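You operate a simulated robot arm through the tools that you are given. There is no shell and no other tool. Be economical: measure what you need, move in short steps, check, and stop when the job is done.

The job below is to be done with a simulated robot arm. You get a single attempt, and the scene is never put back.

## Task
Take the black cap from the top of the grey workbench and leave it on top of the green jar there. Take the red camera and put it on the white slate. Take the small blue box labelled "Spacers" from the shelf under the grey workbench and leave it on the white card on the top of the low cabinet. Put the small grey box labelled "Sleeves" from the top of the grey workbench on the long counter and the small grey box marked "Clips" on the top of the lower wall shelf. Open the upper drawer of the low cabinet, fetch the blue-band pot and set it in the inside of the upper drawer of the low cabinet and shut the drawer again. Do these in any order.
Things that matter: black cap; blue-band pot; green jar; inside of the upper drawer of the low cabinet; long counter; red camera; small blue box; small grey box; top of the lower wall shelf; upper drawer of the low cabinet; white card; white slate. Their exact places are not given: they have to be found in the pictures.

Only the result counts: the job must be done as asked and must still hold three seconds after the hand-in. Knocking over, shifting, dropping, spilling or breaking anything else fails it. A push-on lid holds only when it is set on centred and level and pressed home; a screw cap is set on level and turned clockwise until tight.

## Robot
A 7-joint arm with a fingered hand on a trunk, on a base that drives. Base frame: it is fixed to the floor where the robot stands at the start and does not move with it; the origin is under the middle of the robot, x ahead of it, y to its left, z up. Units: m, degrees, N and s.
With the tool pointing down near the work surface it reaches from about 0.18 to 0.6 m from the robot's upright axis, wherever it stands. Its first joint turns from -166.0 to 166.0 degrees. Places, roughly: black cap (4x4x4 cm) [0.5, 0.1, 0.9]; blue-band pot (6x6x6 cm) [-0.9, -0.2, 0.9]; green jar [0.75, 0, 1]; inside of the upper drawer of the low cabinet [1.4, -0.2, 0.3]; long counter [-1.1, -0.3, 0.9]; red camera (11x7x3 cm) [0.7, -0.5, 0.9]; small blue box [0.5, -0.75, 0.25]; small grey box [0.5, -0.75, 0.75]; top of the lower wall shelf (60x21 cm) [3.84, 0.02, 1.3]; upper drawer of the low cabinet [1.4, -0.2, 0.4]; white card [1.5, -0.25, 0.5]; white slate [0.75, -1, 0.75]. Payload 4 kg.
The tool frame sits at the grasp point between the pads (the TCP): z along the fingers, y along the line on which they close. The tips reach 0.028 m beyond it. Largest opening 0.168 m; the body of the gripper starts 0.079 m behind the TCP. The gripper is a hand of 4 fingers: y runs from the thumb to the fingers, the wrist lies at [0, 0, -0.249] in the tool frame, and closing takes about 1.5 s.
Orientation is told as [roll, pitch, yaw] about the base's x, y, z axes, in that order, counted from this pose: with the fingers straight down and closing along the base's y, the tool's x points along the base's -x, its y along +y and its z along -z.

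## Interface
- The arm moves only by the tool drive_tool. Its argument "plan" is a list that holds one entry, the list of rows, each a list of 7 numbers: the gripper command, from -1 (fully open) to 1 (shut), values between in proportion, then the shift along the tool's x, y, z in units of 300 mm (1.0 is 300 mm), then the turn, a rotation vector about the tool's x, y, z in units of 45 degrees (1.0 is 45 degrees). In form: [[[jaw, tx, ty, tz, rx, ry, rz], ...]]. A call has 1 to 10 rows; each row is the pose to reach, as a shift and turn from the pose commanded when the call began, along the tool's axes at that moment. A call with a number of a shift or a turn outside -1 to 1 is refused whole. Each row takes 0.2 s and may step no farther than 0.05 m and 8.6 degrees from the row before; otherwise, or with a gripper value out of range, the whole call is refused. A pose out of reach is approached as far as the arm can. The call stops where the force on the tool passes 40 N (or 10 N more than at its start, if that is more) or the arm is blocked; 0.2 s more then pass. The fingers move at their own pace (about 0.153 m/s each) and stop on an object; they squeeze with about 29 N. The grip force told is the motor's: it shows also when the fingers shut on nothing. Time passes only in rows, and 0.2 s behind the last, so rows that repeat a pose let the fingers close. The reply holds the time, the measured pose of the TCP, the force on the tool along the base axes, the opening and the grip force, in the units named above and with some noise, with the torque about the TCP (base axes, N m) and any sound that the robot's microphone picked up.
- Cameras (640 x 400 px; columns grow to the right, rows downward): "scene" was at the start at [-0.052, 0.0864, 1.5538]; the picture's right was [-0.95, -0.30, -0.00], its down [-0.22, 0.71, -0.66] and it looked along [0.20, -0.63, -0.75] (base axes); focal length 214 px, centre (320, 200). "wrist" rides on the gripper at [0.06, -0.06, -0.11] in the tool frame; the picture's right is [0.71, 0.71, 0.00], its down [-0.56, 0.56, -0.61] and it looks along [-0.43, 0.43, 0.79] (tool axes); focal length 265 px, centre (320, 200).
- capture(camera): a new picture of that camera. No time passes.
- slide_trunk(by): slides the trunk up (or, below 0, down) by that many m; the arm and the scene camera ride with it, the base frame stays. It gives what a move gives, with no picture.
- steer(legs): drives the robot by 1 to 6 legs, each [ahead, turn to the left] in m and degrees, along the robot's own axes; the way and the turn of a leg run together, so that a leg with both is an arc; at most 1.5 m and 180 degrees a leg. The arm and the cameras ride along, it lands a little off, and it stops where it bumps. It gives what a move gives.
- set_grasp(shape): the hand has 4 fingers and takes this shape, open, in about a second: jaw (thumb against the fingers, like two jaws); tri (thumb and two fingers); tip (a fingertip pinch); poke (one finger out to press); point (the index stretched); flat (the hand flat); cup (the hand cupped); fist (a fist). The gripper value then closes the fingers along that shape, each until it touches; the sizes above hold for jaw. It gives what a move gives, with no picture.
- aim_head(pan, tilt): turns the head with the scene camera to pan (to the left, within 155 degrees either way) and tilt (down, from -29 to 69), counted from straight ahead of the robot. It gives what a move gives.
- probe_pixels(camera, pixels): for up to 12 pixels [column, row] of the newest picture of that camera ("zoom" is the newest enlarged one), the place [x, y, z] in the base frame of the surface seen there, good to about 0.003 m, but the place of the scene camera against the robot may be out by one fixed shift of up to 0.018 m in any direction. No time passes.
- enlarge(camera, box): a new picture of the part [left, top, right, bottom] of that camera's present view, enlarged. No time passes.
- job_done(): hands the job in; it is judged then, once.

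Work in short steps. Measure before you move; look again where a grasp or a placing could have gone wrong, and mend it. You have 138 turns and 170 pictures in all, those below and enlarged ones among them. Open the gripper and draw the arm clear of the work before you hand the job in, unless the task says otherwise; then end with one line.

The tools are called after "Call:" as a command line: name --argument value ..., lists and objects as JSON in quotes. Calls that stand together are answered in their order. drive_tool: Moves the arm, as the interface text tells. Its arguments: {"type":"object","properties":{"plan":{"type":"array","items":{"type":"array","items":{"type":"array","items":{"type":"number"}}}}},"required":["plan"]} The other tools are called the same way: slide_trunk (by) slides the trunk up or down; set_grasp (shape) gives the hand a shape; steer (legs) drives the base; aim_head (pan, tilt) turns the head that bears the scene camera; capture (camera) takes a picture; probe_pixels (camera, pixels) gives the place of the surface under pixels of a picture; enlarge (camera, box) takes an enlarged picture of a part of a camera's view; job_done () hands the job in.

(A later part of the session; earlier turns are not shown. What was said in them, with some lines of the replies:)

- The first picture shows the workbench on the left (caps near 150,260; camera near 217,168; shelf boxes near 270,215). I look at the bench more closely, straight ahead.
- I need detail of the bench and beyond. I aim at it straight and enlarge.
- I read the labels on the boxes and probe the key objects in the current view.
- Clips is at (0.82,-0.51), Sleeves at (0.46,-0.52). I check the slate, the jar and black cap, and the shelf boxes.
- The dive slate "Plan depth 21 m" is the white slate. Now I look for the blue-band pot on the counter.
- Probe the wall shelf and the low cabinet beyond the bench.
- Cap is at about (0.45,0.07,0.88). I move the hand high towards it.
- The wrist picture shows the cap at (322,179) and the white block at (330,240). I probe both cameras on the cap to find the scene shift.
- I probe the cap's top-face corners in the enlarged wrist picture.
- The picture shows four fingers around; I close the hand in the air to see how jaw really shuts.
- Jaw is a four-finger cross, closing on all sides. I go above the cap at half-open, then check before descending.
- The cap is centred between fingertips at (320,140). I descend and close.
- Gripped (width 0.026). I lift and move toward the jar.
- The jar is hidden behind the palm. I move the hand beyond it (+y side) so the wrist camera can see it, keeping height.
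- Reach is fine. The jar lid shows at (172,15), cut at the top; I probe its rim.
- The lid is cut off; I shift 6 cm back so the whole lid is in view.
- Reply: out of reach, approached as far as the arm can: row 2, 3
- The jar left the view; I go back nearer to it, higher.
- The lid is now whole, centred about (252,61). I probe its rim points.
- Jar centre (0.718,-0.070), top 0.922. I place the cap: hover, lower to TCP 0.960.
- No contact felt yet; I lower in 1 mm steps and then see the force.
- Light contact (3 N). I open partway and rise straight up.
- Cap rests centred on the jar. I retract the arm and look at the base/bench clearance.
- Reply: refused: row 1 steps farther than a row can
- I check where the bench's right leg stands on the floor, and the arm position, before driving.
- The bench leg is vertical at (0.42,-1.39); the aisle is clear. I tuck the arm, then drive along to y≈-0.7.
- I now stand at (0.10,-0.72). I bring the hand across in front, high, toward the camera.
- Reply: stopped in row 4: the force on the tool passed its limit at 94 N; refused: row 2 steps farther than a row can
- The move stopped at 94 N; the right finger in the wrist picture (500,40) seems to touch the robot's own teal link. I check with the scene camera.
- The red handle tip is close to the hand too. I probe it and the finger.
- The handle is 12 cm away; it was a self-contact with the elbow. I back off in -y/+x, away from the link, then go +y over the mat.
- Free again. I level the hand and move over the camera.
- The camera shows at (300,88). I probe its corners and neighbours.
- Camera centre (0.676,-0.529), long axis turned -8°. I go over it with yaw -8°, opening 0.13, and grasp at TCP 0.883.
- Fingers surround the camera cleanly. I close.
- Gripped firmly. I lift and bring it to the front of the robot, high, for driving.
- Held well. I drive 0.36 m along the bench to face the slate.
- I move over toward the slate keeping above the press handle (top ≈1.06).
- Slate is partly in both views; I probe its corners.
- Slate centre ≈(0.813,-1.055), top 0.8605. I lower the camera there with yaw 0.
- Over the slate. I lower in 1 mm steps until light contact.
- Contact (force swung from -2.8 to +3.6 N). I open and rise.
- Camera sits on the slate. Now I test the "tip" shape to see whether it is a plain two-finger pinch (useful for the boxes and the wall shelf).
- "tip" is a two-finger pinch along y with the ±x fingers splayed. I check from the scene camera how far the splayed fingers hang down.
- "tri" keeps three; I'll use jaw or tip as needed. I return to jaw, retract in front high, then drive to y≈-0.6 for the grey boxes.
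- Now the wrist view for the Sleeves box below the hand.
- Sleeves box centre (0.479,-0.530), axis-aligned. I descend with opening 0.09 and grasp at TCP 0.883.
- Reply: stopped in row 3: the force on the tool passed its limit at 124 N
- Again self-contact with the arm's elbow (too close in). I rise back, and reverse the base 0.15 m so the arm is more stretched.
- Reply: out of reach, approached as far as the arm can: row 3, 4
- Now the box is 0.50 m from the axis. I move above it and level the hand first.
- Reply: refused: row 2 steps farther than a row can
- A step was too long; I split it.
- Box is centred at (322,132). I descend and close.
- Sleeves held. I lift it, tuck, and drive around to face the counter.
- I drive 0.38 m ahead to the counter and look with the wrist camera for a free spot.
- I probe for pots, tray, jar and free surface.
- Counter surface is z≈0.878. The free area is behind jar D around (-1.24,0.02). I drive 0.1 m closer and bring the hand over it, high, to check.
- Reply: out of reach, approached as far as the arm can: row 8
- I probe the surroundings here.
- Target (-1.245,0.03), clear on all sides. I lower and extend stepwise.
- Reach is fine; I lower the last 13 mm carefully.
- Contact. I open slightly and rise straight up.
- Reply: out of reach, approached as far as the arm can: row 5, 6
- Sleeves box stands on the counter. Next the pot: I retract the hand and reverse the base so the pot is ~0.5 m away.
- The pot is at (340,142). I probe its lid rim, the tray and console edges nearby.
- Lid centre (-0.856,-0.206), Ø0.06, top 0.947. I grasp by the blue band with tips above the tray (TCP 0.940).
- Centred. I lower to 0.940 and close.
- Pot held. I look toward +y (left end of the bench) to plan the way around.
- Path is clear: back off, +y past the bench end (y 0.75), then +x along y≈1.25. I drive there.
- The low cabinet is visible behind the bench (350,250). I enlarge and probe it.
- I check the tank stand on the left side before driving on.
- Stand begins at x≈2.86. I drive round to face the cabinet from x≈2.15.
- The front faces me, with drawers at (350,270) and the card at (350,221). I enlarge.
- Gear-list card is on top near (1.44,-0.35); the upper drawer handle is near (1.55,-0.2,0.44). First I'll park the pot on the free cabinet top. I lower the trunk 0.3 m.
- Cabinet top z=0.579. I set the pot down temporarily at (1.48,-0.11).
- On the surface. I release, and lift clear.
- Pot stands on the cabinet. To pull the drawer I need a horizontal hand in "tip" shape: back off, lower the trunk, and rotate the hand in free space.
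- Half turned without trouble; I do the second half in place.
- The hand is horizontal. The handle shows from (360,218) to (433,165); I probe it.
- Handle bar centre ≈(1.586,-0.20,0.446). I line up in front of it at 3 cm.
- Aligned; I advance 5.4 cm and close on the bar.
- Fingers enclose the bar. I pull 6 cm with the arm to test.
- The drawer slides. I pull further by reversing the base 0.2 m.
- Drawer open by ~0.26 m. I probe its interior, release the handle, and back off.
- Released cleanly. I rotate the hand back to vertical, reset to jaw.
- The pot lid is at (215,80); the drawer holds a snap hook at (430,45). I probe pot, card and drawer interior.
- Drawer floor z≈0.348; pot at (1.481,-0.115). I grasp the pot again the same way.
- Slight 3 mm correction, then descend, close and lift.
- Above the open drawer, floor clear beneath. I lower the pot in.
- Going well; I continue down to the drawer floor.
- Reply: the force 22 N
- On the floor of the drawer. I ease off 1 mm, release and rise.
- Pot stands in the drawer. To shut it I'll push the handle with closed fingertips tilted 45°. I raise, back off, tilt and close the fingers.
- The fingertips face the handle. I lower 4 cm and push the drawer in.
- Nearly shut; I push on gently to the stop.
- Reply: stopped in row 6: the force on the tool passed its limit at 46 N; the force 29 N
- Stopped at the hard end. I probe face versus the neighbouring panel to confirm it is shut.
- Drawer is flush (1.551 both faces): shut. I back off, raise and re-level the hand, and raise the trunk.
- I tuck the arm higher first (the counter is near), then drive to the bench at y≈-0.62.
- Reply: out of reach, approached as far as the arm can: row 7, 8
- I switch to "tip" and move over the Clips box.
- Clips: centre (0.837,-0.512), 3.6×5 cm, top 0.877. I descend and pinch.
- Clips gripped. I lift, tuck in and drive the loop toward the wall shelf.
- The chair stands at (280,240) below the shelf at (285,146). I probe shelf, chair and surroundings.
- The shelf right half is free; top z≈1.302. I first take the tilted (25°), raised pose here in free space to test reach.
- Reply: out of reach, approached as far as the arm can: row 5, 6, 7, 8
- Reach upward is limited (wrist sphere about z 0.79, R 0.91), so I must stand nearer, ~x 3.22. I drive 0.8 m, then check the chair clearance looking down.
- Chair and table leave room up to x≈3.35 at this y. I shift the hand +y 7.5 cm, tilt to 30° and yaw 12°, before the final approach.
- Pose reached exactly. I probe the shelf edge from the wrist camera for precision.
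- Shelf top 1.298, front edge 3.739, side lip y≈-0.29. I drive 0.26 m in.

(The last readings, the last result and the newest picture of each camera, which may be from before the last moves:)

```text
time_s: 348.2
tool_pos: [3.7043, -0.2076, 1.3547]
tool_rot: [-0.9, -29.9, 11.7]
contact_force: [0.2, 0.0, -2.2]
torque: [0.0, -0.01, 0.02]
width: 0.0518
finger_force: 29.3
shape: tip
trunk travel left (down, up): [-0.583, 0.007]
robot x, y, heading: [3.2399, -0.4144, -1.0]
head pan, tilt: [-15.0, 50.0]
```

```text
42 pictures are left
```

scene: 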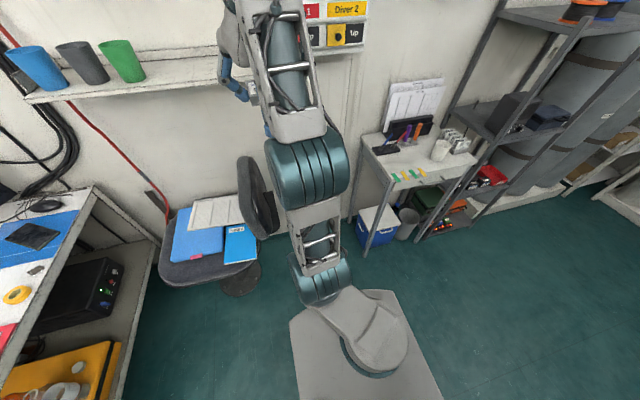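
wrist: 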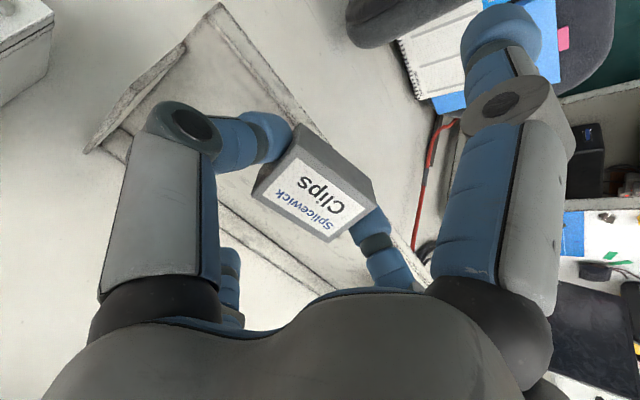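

I move 5 cm inward over the shelf and lower to just above contact.

Call:
drive_tool --plan '[[[1, -0.08, 0.002, 0.05, 0, 0, 0], [1, -0.153, 0.003, 0.096, 0, 0, 0], [1, -0.145, 0.003, 0.11, 0, 0, 0], [1, -0.138, 0.003, 0.122, 0, 0, 0], [1, -0.138, 0.003, 0.122, 0, 0, 0]]]'

Call:
capture --camera "wrist"

Call:
aim_head --pan 20 --tilt 20

Call:
capture --camera "scene"

```text
time_s: 349.4
tool_pos: [3.7574, -0.1968, 1.3435]
tool_rot: [-0.7, -30.0, 11.6]
contact_force: [-1.2, 0.0, -0.5]
torque: [0.0, 0.01, 0.01]
width: 0.0519
finger_force: 29.0
shape: tip
trunk travel left (down, up): [-0.583, 0.007]
robot x, y, heading: [3.2379, -0.415, -1.1]
head pan, tilt: [-15.0, 50.0]
```

```text
41 pictures are left
```

wrist: 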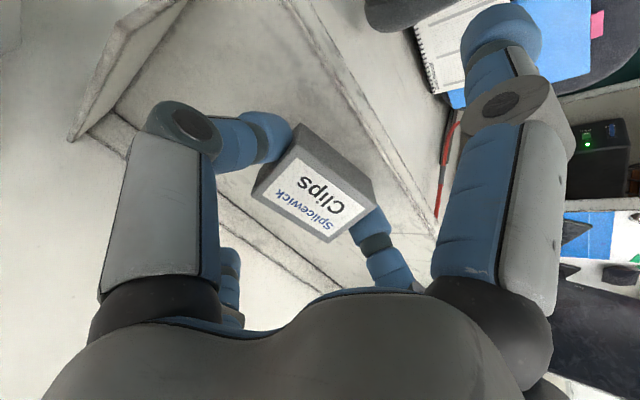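

```text
time_s: 350.5
tool_pos: [3.7572, -0.1964, 1.3427]
tool_rot: [-1.0, -30.1, 11.6]
contact_force: [0.4, 0.0, -0.2]
torque: [-0.01, 0.03, 0.0]
width: 0.0516
finger_force: 28.9
shape: tip
trunk travel left (down, up): [-0.583, 0.007]
robot x, y, heading: [3.2371, -0.4165, -0.9]
head pan, tilt: [20.0, 20.0]
```

```text
40 pictures are left
```

scene: 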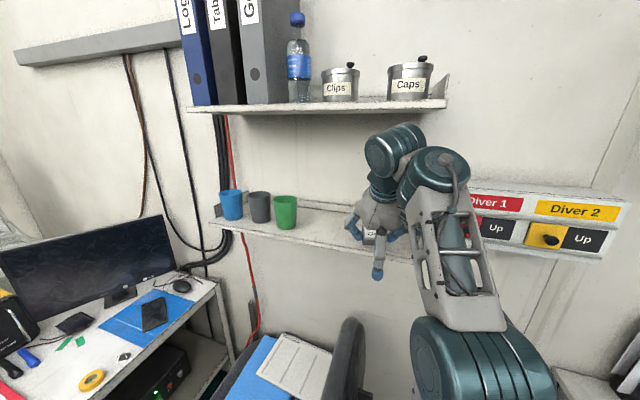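

Over the shelf, well placed. I lower in small steps to contact.

Call:
drive_tool --plan '[[[1, -0.021, 0.0, 0.016, 0, 0, 0], [1, -0.018, 0, 0.021, 0, 0, 0], [1, -0.0165, 0, 0.024, 0, 0, 0], [1, -0.015, 0, 0.027, 0, 0, 0], [1, -0.013, 0, 0.03, 0, 0, 0], [1, -0.013, 0, 0.03, 0, 0, 0]]]'

```text
time_s: 351.9
tool_pos: [3.7638, -0.1945, 1.3378]
tool_rot: [-0.9, -30.1, 11.7]
contact_force: [-0.4, -0.4, -0.8]
torque: [0.03, -0.01, 0.0]
width: 0.0518
finger_force: 28.7
shape: tip
trunk travel left (down, up): [-0.583, 0.007]
robot x, y, heading: [3.239, -0.4177, -1.2]
head pan, tilt: [20.0, 20.0]
```

Call:
drive_tool --plan '[[[1, 0.0017, 0, 0.003, 0, 0, 0], [1, 0.0034, 0, 0.006, 0, 0, 0], [1, 0.005, 0, 0.0087, 0, 0, 0], [1, 0.005, 0, 0.0087, 0, 0, 0]]]'

```text
time_s: 352.9
tool_pos: [3.764, -0.1947, 1.3352]
tool_rot: [-0.7, -30.1, 11.6]
contact_force: [4.2, 1.3, 11.7]
torque: [0.39, -0.07, -0.13]
width: 0.0519
finger_force: 29.3
shape: tip
trunk travel left (down, up): [-0.583, 0.007]
robot x, y, heading: [3.2399, -0.4141, -0.9]
head pan, tilt: [20.0, 20.0]
```

Contact at 12 N. I open the pinch; the box settles flat; then look.

Call:
drive_tool --plan '[[[0.6, 0, 0, -0.003, 0, 0, 0], [0.3, 0, 0, -0.003, 0, 0, 0], [0.25, 0, 0, -0.003, 0, 0, 0]]]'

Call:
capture --camera "wrist"

```text
time_s: 353.7
tool_pos: [3.7625, -0.195, 1.3344]
tool_rot: [-1.0, -29.8, 11.8]
contact_force: [0.0, 0.0, 0.0]
torque: [0.0, -0.01, 0.01]
width: 0.0628
finger_force: 0.1
shape: tip
trunk travel left (down, up): [-0.583, 0.007]
robot x, y, heading: [3.2364, -0.4129, -1.0]
head pan, tilt: [20.0, 20.0]
```

```text
39 pictures are left
```

wrist: 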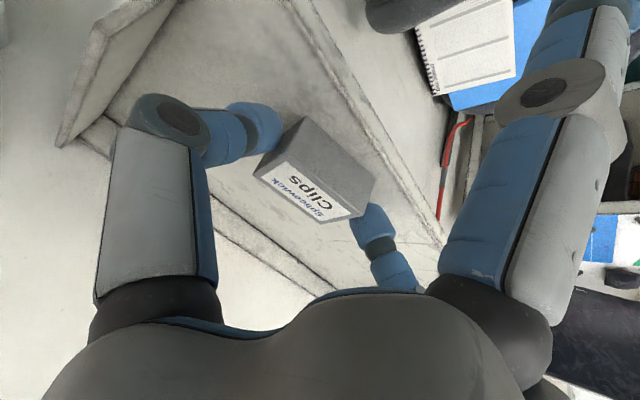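

Box lies flat. I withdraw along the tool axis (back and up).

Call:
drive_tool --plan '[[[0.0, 0, 0, -0.03, 0, 0, 0], [0.0, 0, 0, -0.1, 0, 0, 0], [0.0, 0.03, 0, -0.18, 0, 0, 0], [0.0, 0.15, 0, -0.24, 0, 0, 0], [0.0, 0.28, 0, -0.3, 0, 0, 0], [0.0, 0.42, 0, -0.35, 0, 0, 0]]]'

Call:
capture --camera "scene"

Call:
capture --camera "wrist"

```text
time_s: 355.1
tool_pos: [3.6037, -0.227, 1.3616]
tool_rot: [-0.8, -30.0, 11.6]
contact_force: [-0.6, 0.0, -0.1]
torque: [0.03, -0.01, 0.03]
width: 0.0836
finger_force: 0.1
shape: tip
trunk travel left (down, up): [-0.583, 0.007]
robot x, y, heading: [3.241, -0.4141, -1.3]
head pan, tilt: [20.0, 20.0]
```

```text
38 pictures are left
```

scene: 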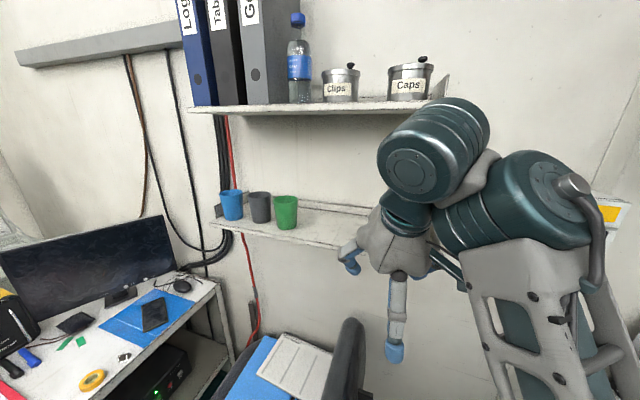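

```text
37 pictures are left
```

wrist: 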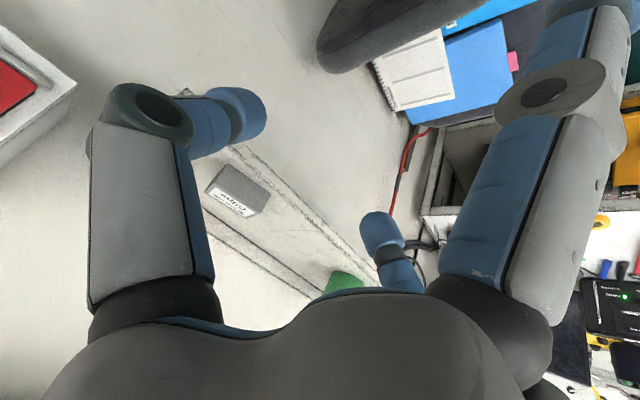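

Clips box sits on the lower shelf. Now the long way back for Spacers: reverse out, level the hand, and drive round to the aisle.

Call:
steer --legs '[[-1.0, 0]]'

Call:
set_grasp --shape "jaw"

Call:
drive_tool --plan '[[[0, 0.05, -0.05, 0.12, 0.02, 0.11, 0.045], [0, 0.1, -0.1, 0.24, 0.04, 0.22, 0.09], [0, 0.13, -0.15, 0.38, 0.06, 0.33, 0.135], [0, 0.15, -0.2, 0.5, 0.08, 0.44, 0.18], [0, 0.15, -0.2, 0.6, 0.1, 0.55, 0.22], [0, 0.15, -0.2, 0.7, 0.12, 0.66, 0.225]]]'

Call:
steer --legs '[[0, 91], [1.0, 0], [0.66, 0], [0, 90], [1.2, 0], [1.15, 0]]'

```text
time_s: 360.2
tool_pos: [2.6069, -0.2083, 1.3633]
tool_rot: [-0.9, -30.0, 11.3]
contact_force: [0.3, -0.1, 0.5]
torque: [0.0, -0.03, 0.0]
width: 0.0833
finger_force: 0.2
shape: tip
trunk travel left (down, up): [-0.583, 0.007]
robot x, y, heading: [2.2406, -0.3911, -1.3]
head pan, tilt: [20.0, 20.0]
```

```text
time_s: 361.1
tool_pos: [2.6083, -0.2075, 1.3623]
tool_rot: [-0.9, -30.0, 11.3]
contact_force: [0.0, 0.8, 0.0]
torque: [-0.01, 0.02, 0.02]
width: 0.1681
finger_force: 0.2
shape: jaw
trunk travel left (down, up): [-0.583, 0.007]
robot x, y, heading: [2.2429, -0.3923, -1.3]
head pan, tilt: [20.0, 20.0]
```

```text
time_s: 362.5
tool_pos: [2.6833, -0.2584, 1.1586]
tool_rot: [-3.2, -0.4, -0.2]
contact_force: [-0.3, 0.7, -0.4]
torque: [-0.03, -0.01, 0.01]
width: 0.0844
finger_force: 0.1
shape: jaw
trunk travel left (down, up): [-0.583, 0.007]
robot x, y, heading: [2.2412, -0.3942, -1.4]
head pan, tilt: [20.0, 20.0]
```

```text
time_s: 389.8
tool_pos: [-0.5479, 1.0992, 1.1599]
tool_rot: [-3.2, -0.6, -179.0]
contact_force: [0.8, 0.8, -0.3]
torque: [0.0, -0.02, -0.02]
width: 0.0845
finger_force: 0.1
shape: jaw
trunk travel left (down, up): [-0.583, 0.007]
robot x, y, heading: [-0.1078, 1.242, 180.0]
head pan, tilt: [20.0, 20.0]
```

I continue to the bench front at y≈-0.83, staying back a bit so the trunk can go down clear of the bench edge.

Call:
steer --legs '[[0, 90], [1.05, 0], [1.02, 0], [0, 90], [-0.12, 0]]'

Call:
slide_trunk --by -0.45

Call:
aim_head --pan 0 --tilt 40

Call:
capture --camera "scene"

```text
time_s: 408.5
tool_pos: [0.2099, -0.6795, 1.1593]
tool_rot: [-3.2, -0.6, 0.6]
contact_force: [-0.7, 0.2, 0.8]
torque: [0.0, -0.05, 0.04]
width: 0.0845
finger_force: 0.1
shape: jaw
trunk travel left (down, up): [-0.583, 0.007]
robot x, y, heading: [-0.2326, -0.8217, -0.8]
head pan, tilt: [20.0, 20.0]
```

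```text
refused: -0.45 is not a number from -0.4 to 0.4
```

```text
time_s: 409.3
tool_pos: [0.211, -0.6802, 1.1598]
tool_rot: [-3.3, -0.6, 0.6]
contact_force: [-0.4, -0.5, 0.0]
torque: [0.0, -0.05, -0.01]
width: 0.0847
finger_force: 0.0
shape: jaw
trunk travel left (down, up): [-0.583, 0.007]
robot x, y, heading: [-0.2306, -0.8205, -0.6]
head pan, tilt: [0.0, 40.0]
```

```text
36 pictures are left
```

scene: 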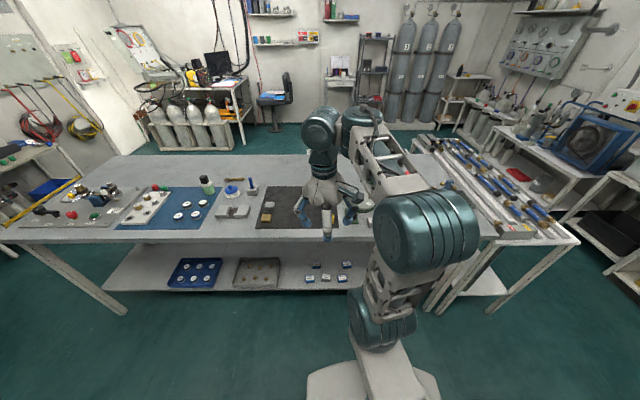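

The five small boxes show at (315–350,262–282). I zoom and probe them.

Call:
enlarge --camera "scene" --box '[295, 245, 365, 295]'

Call:
probe_pixels --camera "zoom" --pixels '[[165, 160], [440, 160], [155, 285], [280, 290], [425, 300], [320, 380], [320, 60]]'

Call:
slide_trunk --by -0.4

```text
8.00 times, centred on (330, 270) of scene
```

zoom: 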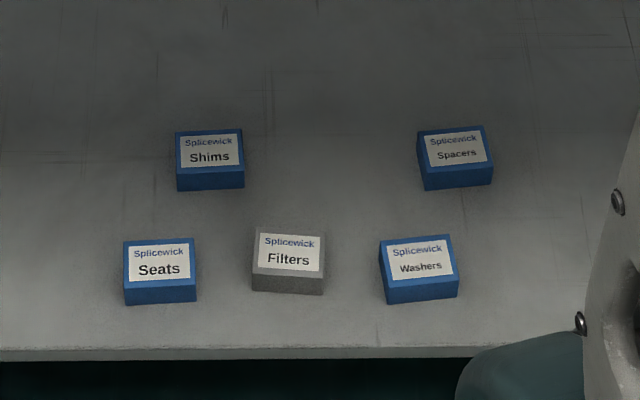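

```text
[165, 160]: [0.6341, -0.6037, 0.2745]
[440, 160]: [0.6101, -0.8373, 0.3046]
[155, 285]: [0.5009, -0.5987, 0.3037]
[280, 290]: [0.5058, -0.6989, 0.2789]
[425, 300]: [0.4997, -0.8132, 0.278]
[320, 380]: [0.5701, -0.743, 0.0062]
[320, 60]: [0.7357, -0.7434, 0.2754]
```

```text
time_s: 413.2
tool_pos: [0.2108, -0.6795, 0.7593]
tool_rot: [-3.2, -0.6, 0.7]
contact_force: [1.1, 0.5, -0.4]
torque: [0.06, 0.04, 0.01]
width: 0.0844
finger_force: 0.0
shape: jaw
trunk travel left (down, up): [-0.183, 0.407]
robot x, y, heading: [-0.2309, -0.817, -0.4]
head pan, tilt: [0.0, 40.0]
```

Spacers ≈(0.627,-0.844), top 0.30, shelf 0.27. I lower the trunk fully, bring the hand to z 0.45, levelled, and look.

Call:
slide_trunk --by -0.18

Call:
drive_tool --plan '[[[0, -0.04, -0.1, 0.06, -0.035, 0.006, 0.008], [0, -0.08, -0.2, 0.12, -0.071, 0.013, 0.015], [0, -0.12, -0.3, 0.2, -0.071, 0.013, 0.015], [0, -0.16, -0.4, 0.3, -0.071, 0.013, 0.015], [0, -0.2, -0.48, 0.4, -0.071, 0.013, 0.015], [0, -0.2, -0.53, 0.5, -0.071, 0.013, 0.015]]]'

Call:
capture --camera "scene"

Call:
capture --camera "wrist"

```text
time_s: 415.2
tool_pos: [0.2111, -0.6802, 0.5787]
tool_rot: [-3.2, -0.5, 0.6]
contact_force: [-0.5, -0.4, -0.7]
torque: [0.03, -0.02, 0.03]
width: 0.0842
finger_force: 0.0
shape: jaw
trunk travel left (down, up): [-0.003, 0.587]
robot x, y, heading: [-0.229, -0.8223, -0.6]
head pan, tilt: [0.0, 40.0]
```

```text
time_s: 416.6
tool_pos: [0.274, -0.847, 0.4395]
tool_rot: [-0.1, -0.1, 0.1]
contact_force: [-0.1, 1.2, 0.2]
torque: [-0.03, 0.02, 0.0]
width: 0.0842
finger_force: 0.0
shape: jaw
trunk travel left (down, up): [-0.003, 0.587]
robot x, y, heading: [-0.2281, -0.8189, -0.5]
head pan, tilt: [0.0, 40.0]
```

```text
34 pictures are left
```

scene: 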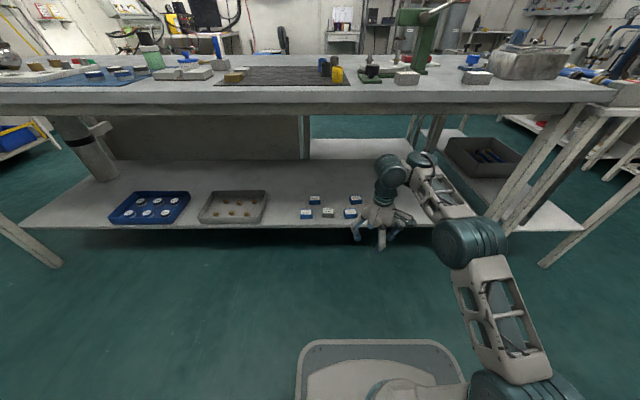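

```text
33 pictures are left
```

wrist: 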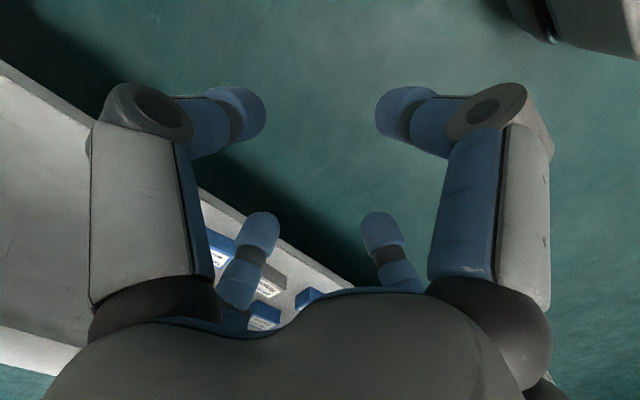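

I probe the arm's highest links and the bench underside.

Call:
probe_pixels --camera "scene" --pixels '[[388, 158], [422, 155], [440, 175], [465, 225], [490, 265], [350, 95], [350, 105], [250, 113], [350, 112], [325, 218], [352, 198], [355, 208]]'

Call:
enlarge --camera "scene" --box '[290, 130, 500, 270]'

```text
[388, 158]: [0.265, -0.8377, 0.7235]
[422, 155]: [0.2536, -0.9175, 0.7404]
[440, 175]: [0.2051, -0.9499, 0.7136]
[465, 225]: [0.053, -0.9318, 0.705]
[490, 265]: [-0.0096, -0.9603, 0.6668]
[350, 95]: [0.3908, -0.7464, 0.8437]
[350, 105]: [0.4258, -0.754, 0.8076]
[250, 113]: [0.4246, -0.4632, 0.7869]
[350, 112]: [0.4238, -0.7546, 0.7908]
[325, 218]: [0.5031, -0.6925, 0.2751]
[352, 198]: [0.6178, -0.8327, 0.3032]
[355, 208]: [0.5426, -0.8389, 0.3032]
```

```text
2.86 times, centred on (395, 200) of scene
```

zoom: 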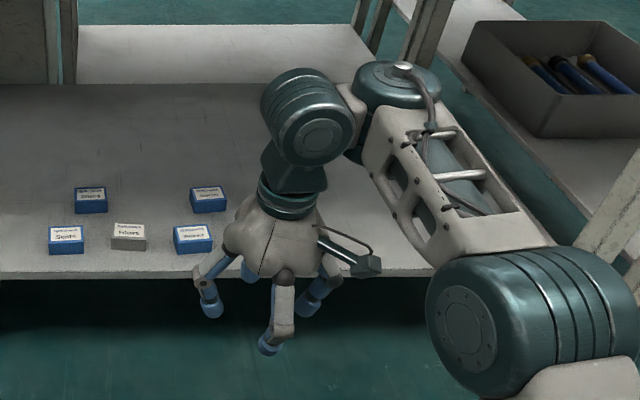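

The apron bottom is z≈0.78; arm links top out 0.30 above TCP, so there is room. I lower to TCP 0.37, drive 0.2 m in, then extend over Spacers.

Call:
drive_tool --plan '[[[0, 0, 0, 0.12, 0, 0, 0], [0, 0, 0, 0.23, 0, 0, 0]]]'

Call:
steer --legs '[[0.2, 0]]'

Call:
drive_tool --plan '[[[0, -0.12, 0, 0, 0, 0, 0], [0, -0.24, 0, 0, 0, 0, 0], [0, -0.36, 0, 0, 0, 0, 0], [0, -0.46, 0, 0, 0, 0, 0]]]'

Call:
capture --camera "wrist"

```text
time_s: 417.2
tool_pos: [0.2732, -0.8461, 0.3698]
tool_rot: [-0.1, 0.0, -0.1]
contact_force: [0.0, 0.1, 0.5]
torque: [-0.01, 0.02, -0.02]
width: 0.0842
finger_force: 0.1
shape: jaw
trunk travel left (down, up): [-0.003, 0.587]
robot x, y, heading: [-0.2288, -0.8207, -0.8]
head pan, tilt: [0.0, 40.0]
```

```text
time_s: 418.8
tool_pos: [0.4749, -0.8489, 0.3701]
tool_rot: [-0.1, 0.0, 0.0]
contact_force: [-0.5, 0.3, 0.2]
torque: [0.02, -0.01, 0.03]
width: 0.0842
finger_force: 0.0
shape: jaw
trunk travel left (down, up): [-0.003, 0.587]
robot x, y, heading: [-0.0303, -0.8204, -0.8]
head pan, tilt: [0.0, 40.0]
```

```text
time_s: 419.8
tool_pos: [0.6122, -0.8486, 0.3701]
tool_rot: [-0.1, 0.0, -0.1]
contact_force: [-0.4, -0.2, -0.5]
torque: [0.03, -0.02, 0.02]
width: 0.0842
finger_force: 0.1
shape: jaw
trunk travel left (down, up): [-0.003, 0.587]
robot x, y, heading: [-0.0291, -0.8225, -0.7]
head pan, tilt: [0.0, 40.0]
```

```text
31 pictures are left
```

wrist: 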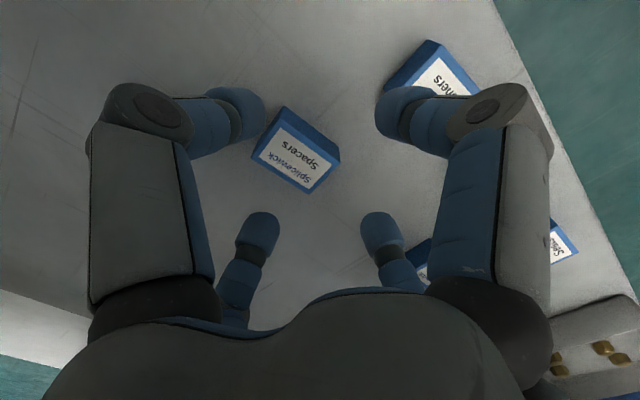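

"Spacers" is right below at (297,155). I probe its corners and the neighbour's corner.

Call:
probe_pixels --camera "wrist" --pixels '[[282, 114], [254, 157], [311, 191], [337, 156], [297, 156], [425, 45], [390, 85], [440, 60], [415, 255], [200, 60]]'

```text
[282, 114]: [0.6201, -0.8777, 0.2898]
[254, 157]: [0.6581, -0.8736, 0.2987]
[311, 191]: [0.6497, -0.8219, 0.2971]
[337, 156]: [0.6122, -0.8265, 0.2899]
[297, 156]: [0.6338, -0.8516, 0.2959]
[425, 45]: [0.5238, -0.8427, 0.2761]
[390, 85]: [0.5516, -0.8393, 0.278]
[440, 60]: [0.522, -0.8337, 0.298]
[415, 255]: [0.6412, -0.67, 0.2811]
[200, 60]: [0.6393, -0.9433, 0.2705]
```

Centre (0.635,-0.850), yaw +9°. I align, descend to TCP 0.301 with opening 0.07, and close.

Call:
drive_tool --plan '[[[0.17, -0.04, -0.003, 0, 0, 0, -0.1], [0.17, -0.077, -0.005, 0.03, 0, 0, -0.2], [0.17, -0.077, -0.005, 0.12, 0, 0, -0.2], [0.17, -0.077, -0.005, 0.19, 0, 0, -0.2], [0.17, -0.077, -0.005, 0.228, 0, 0, -0.2], [1, -0.077, -0.005, 0.228, 0, 0, -0.2], [1, -0.077, -0.005, 0.228, 0, 0, -0.2], [1, -0.077, -0.005, 0.228, 0, 0, -0.2], [1, -0.077, -0.005, 0.228, 0, 0, -0.2]]]'

Call:
capture --camera "wrist"

```text
time_s: 421.8
tool_pos: [0.635, -0.8483, 0.302]
tool_rot: [-0.1, 0.0, 8.9]
contact_force: [0.5, 0.7, 0.4]
torque: [-0.03, 0.0, 0.02]
width: 0.0469
finger_force: 29.0
shape: jaw
trunk travel left (down, up): [-0.003, 0.587]
robot x, y, heading: [-0.03, -0.8264, -0.6]
head pan, tilt: [0.0, 40.0]
```

```text
30 pictures are left
```

wrist: 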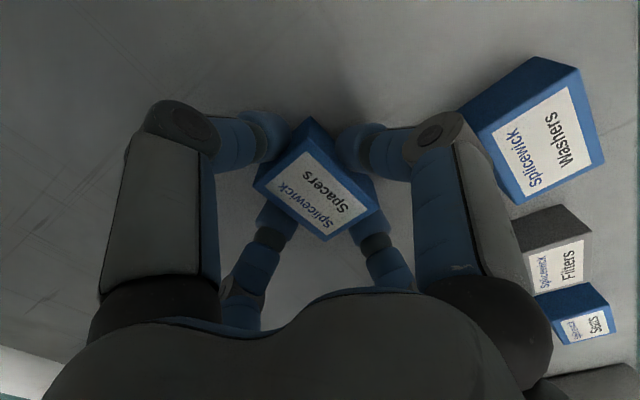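

Gripped. I lift 7 cm, withdraw the arm and base from under the bench, and raise the trunk.

Call:
drive_tool --plan '[[[1, 0, 0, -0.12, 0, 0, 0], [1, 0, 0, -0.23, 0, 0, 0], [1, 0.12, 0.02, -0.23, 0, 0, 0], [1, 0.25, 0.04, -0.23, 0, 0, 0], [1, 0.37, 0.06, -0.23, 0, 0, 0], [1, 0.494, 0.078, -0.23, 0, 0, 0]]]'

Call:
steer --legs '[[-0.22, 0]]'

Call:
slide_trunk --by 0.4

Call:
slide_trunk --by 0.18

Call:
capture --camera "wrist"

```text
time_s: 423.2
tool_pos: [0.485, -0.85, 0.3706]
tool_rot: [-0.2, -0.1, 8.8]
contact_force: [0.1, 0.4, -1.3]
torque: [0.03, 0.0, 0.01]
width: 0.0469
finger_force: 29.1
shape: jaw
trunk travel left (down, up): [-0.003, 0.587]
robot x, y, heading: [-0.0266, -0.8242, -0.6]
head pan, tilt: [0.0, 40.0]
```

```text
time_s: 424.9
tool_pos: [0.266, -0.8473, 0.3715]
tool_rot: [0.0, 0.0, 8.9]
contact_force: [0.6, 0.2, -0.6]
torque: [0.0, 0.01, 0.02]
width: 0.0468
finger_force: 28.9
shape: jaw
trunk travel left (down, up): [-0.003, 0.587]
robot x, y, heading: [-0.2454, -0.8223, -0.6]
head pan, tilt: [0.0, 40.0]
```

```text
time_s: 428.7
tool_pos: [0.2663, -0.8481, 0.7696]
tool_rot: [-0.1, 0.1, 8.9]
contact_force: [0.7, 0.7, -1.2]
torque: [-0.04, -0.04, 0.01]
width: 0.0468
finger_force: 29.8
shape: jaw
trunk travel left (down, up): [-0.403, 0.187]
robot x, y, heading: [-0.2467, -0.8223, -0.6]
head pan, tilt: [0.0, 40.0]
```

```text
time_s: 430.7
tool_pos: [0.2656, -0.8473, 0.951]
tool_rot: [-0.1, 0.0, 8.8]
contact_force: [-0.5, 0.3, -0.8]
torque: [0.0, 0.06, -0.03]
width: 0.0471
finger_force: 28.8
shape: jaw
trunk travel left (down, up): [-0.583, 0.007]
robot x, y, heading: [-0.2512, -0.8243, -0.8]
head pan, tilt: [0.0, 40.0]
```

```text
29 pictures are left
```

wrist: 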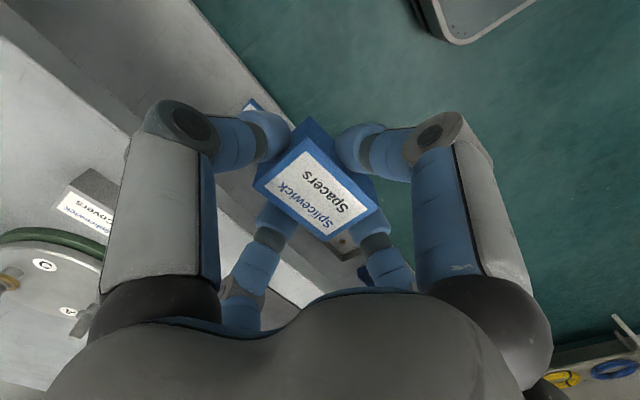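

Held. I raise the hand and drive the loop again to face the cabinet.

Call:
drive_tool --plan '[[[1, 0, 0, -0.14, 0, 0, 0], [1, 0, 0, -0.28, 0, 0, 0], [1, 0, 0, -0.42, 0, 0, 0], [1, 0.05, 0, -0.56, 0, 0, 0], [1, 0.1, 0, -0.66, 0, 0, 0]]]'

Call:
steer --legs '[[0, 90.7], [1.05, 0], [1.05, 0], [0, -90], [1.2, 0], [1.2, 0]]'

Call:
steer --legs '[[0, -90], [1.0, 0], [0.5, 0], [0, -90]]'

Call:
slide_trunk --by -0.28

Call:
aim_head --pan 0 --tilt 45

Call:
capture --camera "scene"

Call:
capture --camera "wrist"

```text
time_s: 431.9
tool_pos: [0.2347, -0.8472, 1.1488]
tool_rot: [-0.2, 0.1, 9.0]
contact_force: [0.7, 0.9, -0.4]
torque: [-0.05, -0.03, 0.03]
width: 0.0468
finger_force: 28.9
shape: jaw
trunk travel left (down, up): [-0.583, 0.007]
robot x, y, heading: [-0.2471, -0.8211, -0.6]
head pan, tilt: [0.0, 40.0]
```

```text
time_s: 461.2
tool_pos: [2.6305, 1.3173, 1.1492]
tool_rot: [-0.2, 0.0, 10.9]
contact_force: [-0.4, 0.0, -1.1]
torque: [0.01, 0.01, 0.01]
width: 0.0465
finger_force: 29.3
shape: jaw
trunk travel left (down, up): [-0.583, 0.007]
robot x, y, heading: [2.1448, 1.3269, 1.4]
head pan, tilt: [0.0, 40.0]
```

```text
time_s: 476.6
tool_pos: [1.7164, -0.1451, 1.1491]
tool_rot: [-0.1, 0.0, -169.1]
contact_force: [-1.0, 0.2, -0.7]
torque: [0.0, -0.03, 0.05]
width: 0.0463
finger_force: 29.4
shape: jaw
trunk travel left (down, up): [-0.583, 0.007]
robot x, y, heading: [2.198, -0.1605, -178.6]
head pan, tilt: [0.0, 40.0]
```

```text
time_s: 479.4
tool_pos: [1.7158, -0.1456, 0.8697]
tool_rot: [-0.1, 0.0, -169.1]
contact_force: [-0.5, -0.6, -0.4]
torque: [0.0, 0.01, 0.01]
width: 0.0464
finger_force: 29.0
shape: jaw
trunk travel left (down, up): [-0.303, 0.287]
robot x, y, heading: [2.1984, -0.1619, -178.7]
head pan, tilt: [0.0, 40.0]
```

```text
time_s: 480.1
tool_pos: [1.7168, -0.1454, 0.8691]
tool_rot: [-0.1, 0.0, -169.3]
contact_force: [0.3, -0.4, -0.7]
torque: [-0.02, -0.02, 0.0]
width: 0.0463
finger_force: 29.0
shape: jaw
trunk travel left (down, up): [-0.303, 0.287]
robot x, y, heading: [2.2034, -0.1571, -178.5]
head pan, tilt: [0.0, 45.0]
```

```text
28 pictures are left
```

scene: 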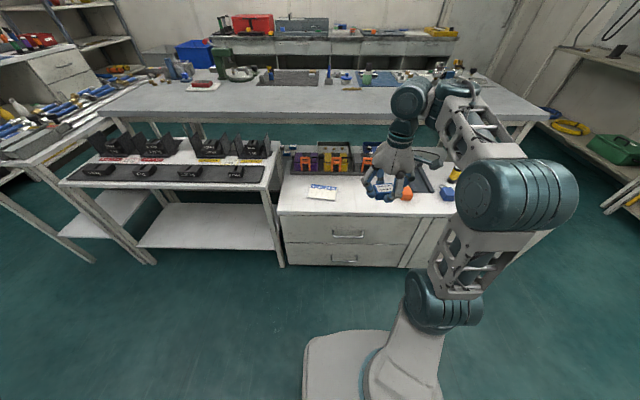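

```text
27 pictures are left
```

wrist: 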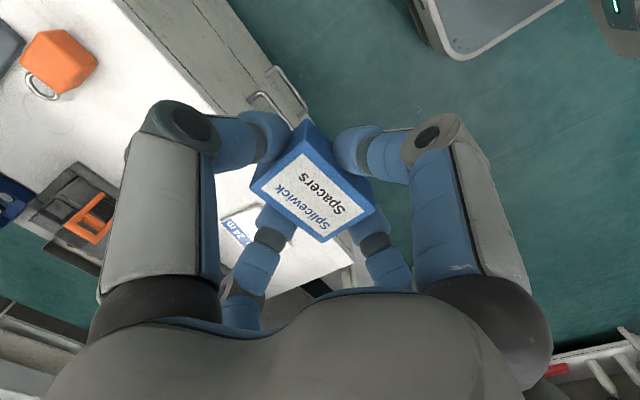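

Drawer is shut, card centre known ≈(1.438,-0.333), top 0.588. I move the hand toward it.

Call:
drive_tool --plan '[[[1, -0.13, 0.05, 0.02, 0, 0, 0], [1, -0.26, 0.11, 0.06, 0, 0, 0], [1, -0.39, 0.17, 0.1, 0, 0, 0], [1, -0.52, 0.23, 0.15, 0, 0, 0], [1, -0.65, 0.29, 0.2, 0, 0, 0], [1, -0.76, 0.33, 0.26, 0, 0, 0], [1, -0.814, 0.355, 0.36, 0, 0, 0]]]'

Call:
capture --camera "wrist"

```text
time_s: 481.7
tool_pos: [1.4952, -0.297, 0.7614]
tool_rot: [-0.1, 0.0, -169.1]
contact_force: [0.8, -0.4, -0.8]
torque: [0.02, 0.04, -0.03]
width: 0.0462
finger_force: 29.1
shape: jaw
trunk travel left (down, up): [-0.303, 0.287]
robot x, y, heading: [2.202, -0.1617, -178.4]
head pan, tilt: [0.0, 45.0]
```

```text
26 pictures are left
```

wrist: 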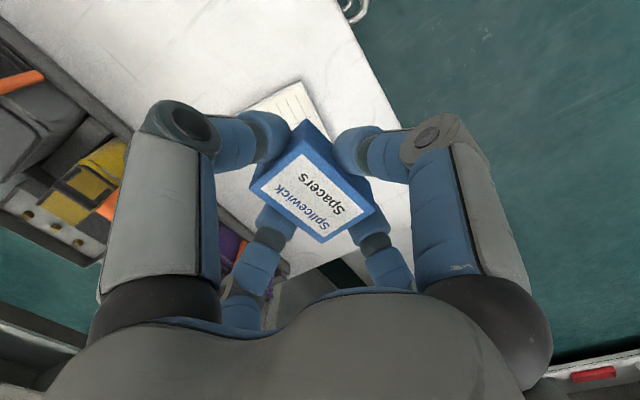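

I verify the card corner position from here.

Call:
probe_pixels --camera "wrist" --pixels '[[299, 86], [247, 108], [290, 95], [315, 105], [275, 105], [230, 185]]'

```text
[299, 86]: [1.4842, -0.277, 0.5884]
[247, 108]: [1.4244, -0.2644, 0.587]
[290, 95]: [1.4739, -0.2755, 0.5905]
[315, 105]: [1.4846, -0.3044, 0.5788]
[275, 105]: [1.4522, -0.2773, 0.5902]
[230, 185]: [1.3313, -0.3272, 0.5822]
```

Confirmed. I lower onto the card at (1.445,-0.333).

Call:
drive_tool --plan '[[[1, -0.1, 0.05, 0.04, 0, 0, 0], [1, -0.186, 0.086, 0.1, 0, 0, 0], [1, -0.186, 0.086, 0.22, 0, 0, 0], [1, -0.186, 0.086, 0.33, 0, 0, 0], [1, -0.186, 0.086, 0.42, 0, 0, 0], [1, -0.186, 0.086, 0.455, 0, 0, 0], [1, -0.186, 0.086, 0.462, 0, 0, 0]]]'

Call:
capture --camera "wrist"

```text
time_s: 483.3
tool_pos: [1.4467, -0.331, 0.6239]
tool_rot: [-0.1, 0.0, -169.2]
contact_force: [0.5, -0.1, -0.3]
torque: [-0.03, 0.01, -0.01]
width: 0.0464
finger_force: 29.2
shape: jaw
out of reach, approached as far as the arm can: row 2, 3, 4
trunk travel left (down, up): [-0.303, 0.287]
robot x, y, heading: [2.1998, -0.1612, -178.7]
head pan, tilt: [0.0, 45.0]
```

```text
25 pictures are left
```

wrist: 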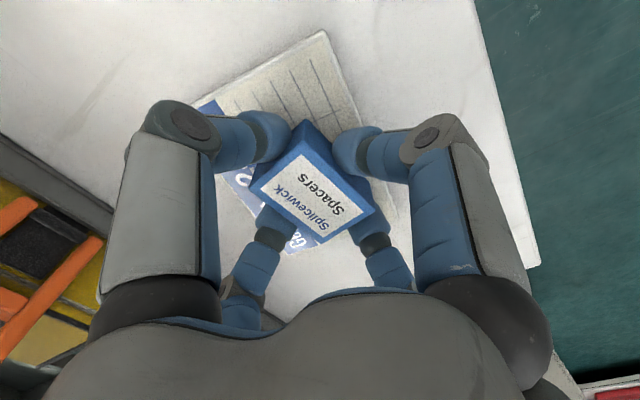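

Over the card. I lower in 1 mm steps to contact.

Call:
drive_tool --plan '[[[1, 0, 0, 0.004, 0, 0, 0], [1, 0, 0, 0.008, 0, 0, 0], [1, 0, 0, 0.012, 0, 0, 0], [1, 0, 0, 0.015, 0, 0, 0], [1, 0, 0, 0.015, 0, 0, 0]]]'

```text
time_s: 484.5
tool_pos: [1.4466, -0.3324, 0.6191]
tool_rot: [-0.2, -0.3, -169.3]
contact_force: [0.0, -0.6, 11.1]
torque: [0.04, 0.19, 0.01]
width: 0.0463
finger_force: 28.6
shape: jaw
trunk travel left (down, up): [-0.303, 0.287]
robot x, y, heading: [2.2007, -0.1581, -178.6]
head pan, tilt: [0.0, 45.0]
```

Contact. I ease off, open a little and rise.

Call:
drive_tool --plan '[[[1, 0, 0, -0.003, 0, 0, 0], [0.4, 0, 0, -0.003, 0, 0, 0], [0.2, 0, 0, -0.003, 0, 0, 0], [0.2, 0, 0, -0.03, 0, 0, 0], [0.2, 0, 0, -0.14, 0, 0, 0], [0.2, 0, 0, -0.28, 0, 0, 0], [0.2, 0.1, 0, -0.4, 0, 0, 0], [0.2, 0.24, -0.03, -0.45, 0, 0, 0], [0, 0.38, -0.06, -0.5, 0, 0, 0]]]'

Call:
capture --camera "wrist"

Call:
capture --camera "scene"

```text
time_s: 486.5
tool_pos: [1.5559, -0.292, 0.7679]
tool_rot: [-0.2, 0.0, -169.3]
contact_force: [-0.7, 0.3, -0.1]
torque: [0.04, -0.01, 0.01]
width: 0.0835
finger_force: 0.0
shape: jaw
out of reach, approached as far as the arm can: row 6
trunk travel left (down, up): [-0.303, 0.287]
robot x, y, heading: [2.2008, -0.1605, -178.6]
head pan, tilt: [0.0, 45.0]
```

```text
24 pictures are left
```

wrist: 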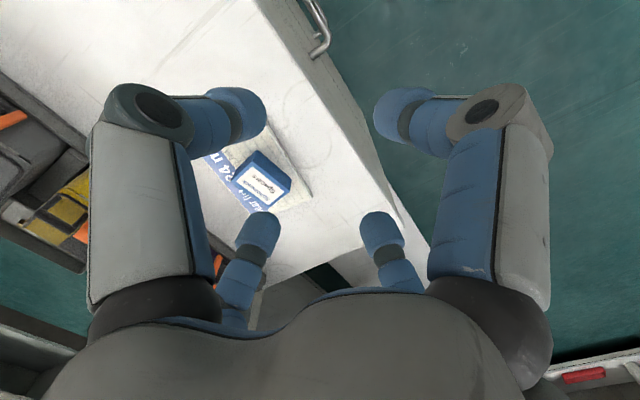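

```text
23 pictures are left
```

scene: 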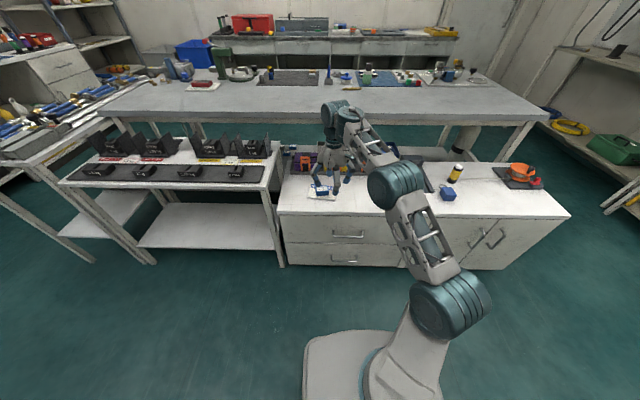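

Spacers lies on the card. I draw the arm clear and do a last check of cabinet, drawer, jar and slate.

Call:
drive_tool --plan '[[[-0.2, 0.12, 0, -0.08, 0, 0, 0], [-0.2, 0.25, 0, -0.16, 0, 0, 0], [-0.2, 0.38, 0, -0.2, 0, 0, 0], [-0.2, 0.5, 0, -0.2, 0, 0, 0]]]'

Call:
steer --legs '[[-0.3, 0]]'

Call:
enlarge --camera "scene" --box '[260, 100, 560, 280]'

Call:
enlarge --camera "scene" --box '[150, 50, 400, 150]'

```text
time_s: 487.5
tool_pos: [1.7033, -0.2658, 0.8276]
tool_rot: [0.0, 0.0, -169.2]
contact_force: [-1.0, -0.1, -0.6]
torque: [0.02, -0.02, -0.01]
width: 0.1
finger_force: 0.1
shape: jaw
trunk travel left (down, up): [-0.303, 0.287]
robot x, y, heading: [2.201, -0.1593, -178.8]
head pan, tilt: [0.0, 45.0]
```

```text
time_s: 489.5
tool_pos: [2.0038, -0.2579, 0.8275]
tool_rot: [-0.1, 0.0, -169.3]
contact_force: [-0.3, 0.1, -1.1]
torque: [0.02, 0.01, 0.02]
width: 0.1001
finger_force: 0.1
shape: jaw
trunk travel left (down, up): [-0.303, 0.287]
robot x, y, heading: [2.5017, -0.1556, -178.7]
head pan, tilt: [0.0, 45.0]
```

```text
2.13 times, centred on (410, 190) of scene
```

zoom: 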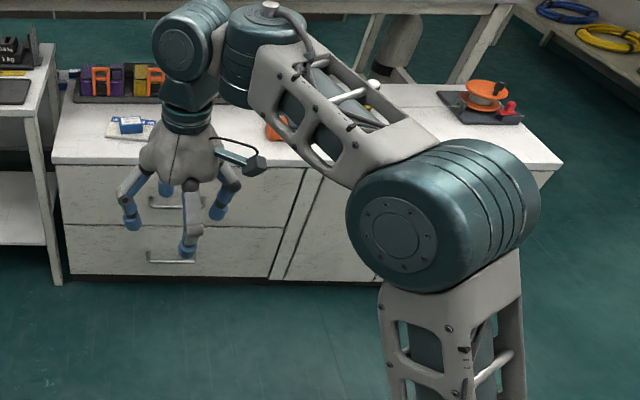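

```text
2.56 times, centred on (275, 100) of scene
5 turns are left
```

zoom: 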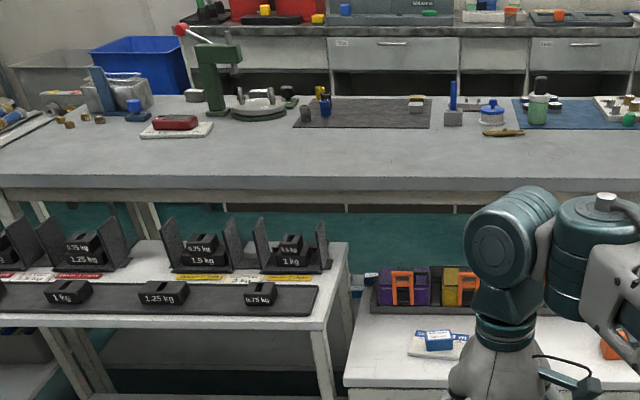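

Everything is in place: the cap stands on the jar (538,90), the camera lies on the slate (175,125), Spacers is on the card, and the drawer is shut. I hand in.

Call:
job_done

```text
The job is handed in.
```

The job is handed in with every step done: black cap on the green jar, red camera on the white slate, Spacers on the white card, Sleeves on the long counter, Clips on the lower wall shelf, and the blue-band pot in the upper drawer, which is shut again. Clips was released tilted at the shelf and settled flat.
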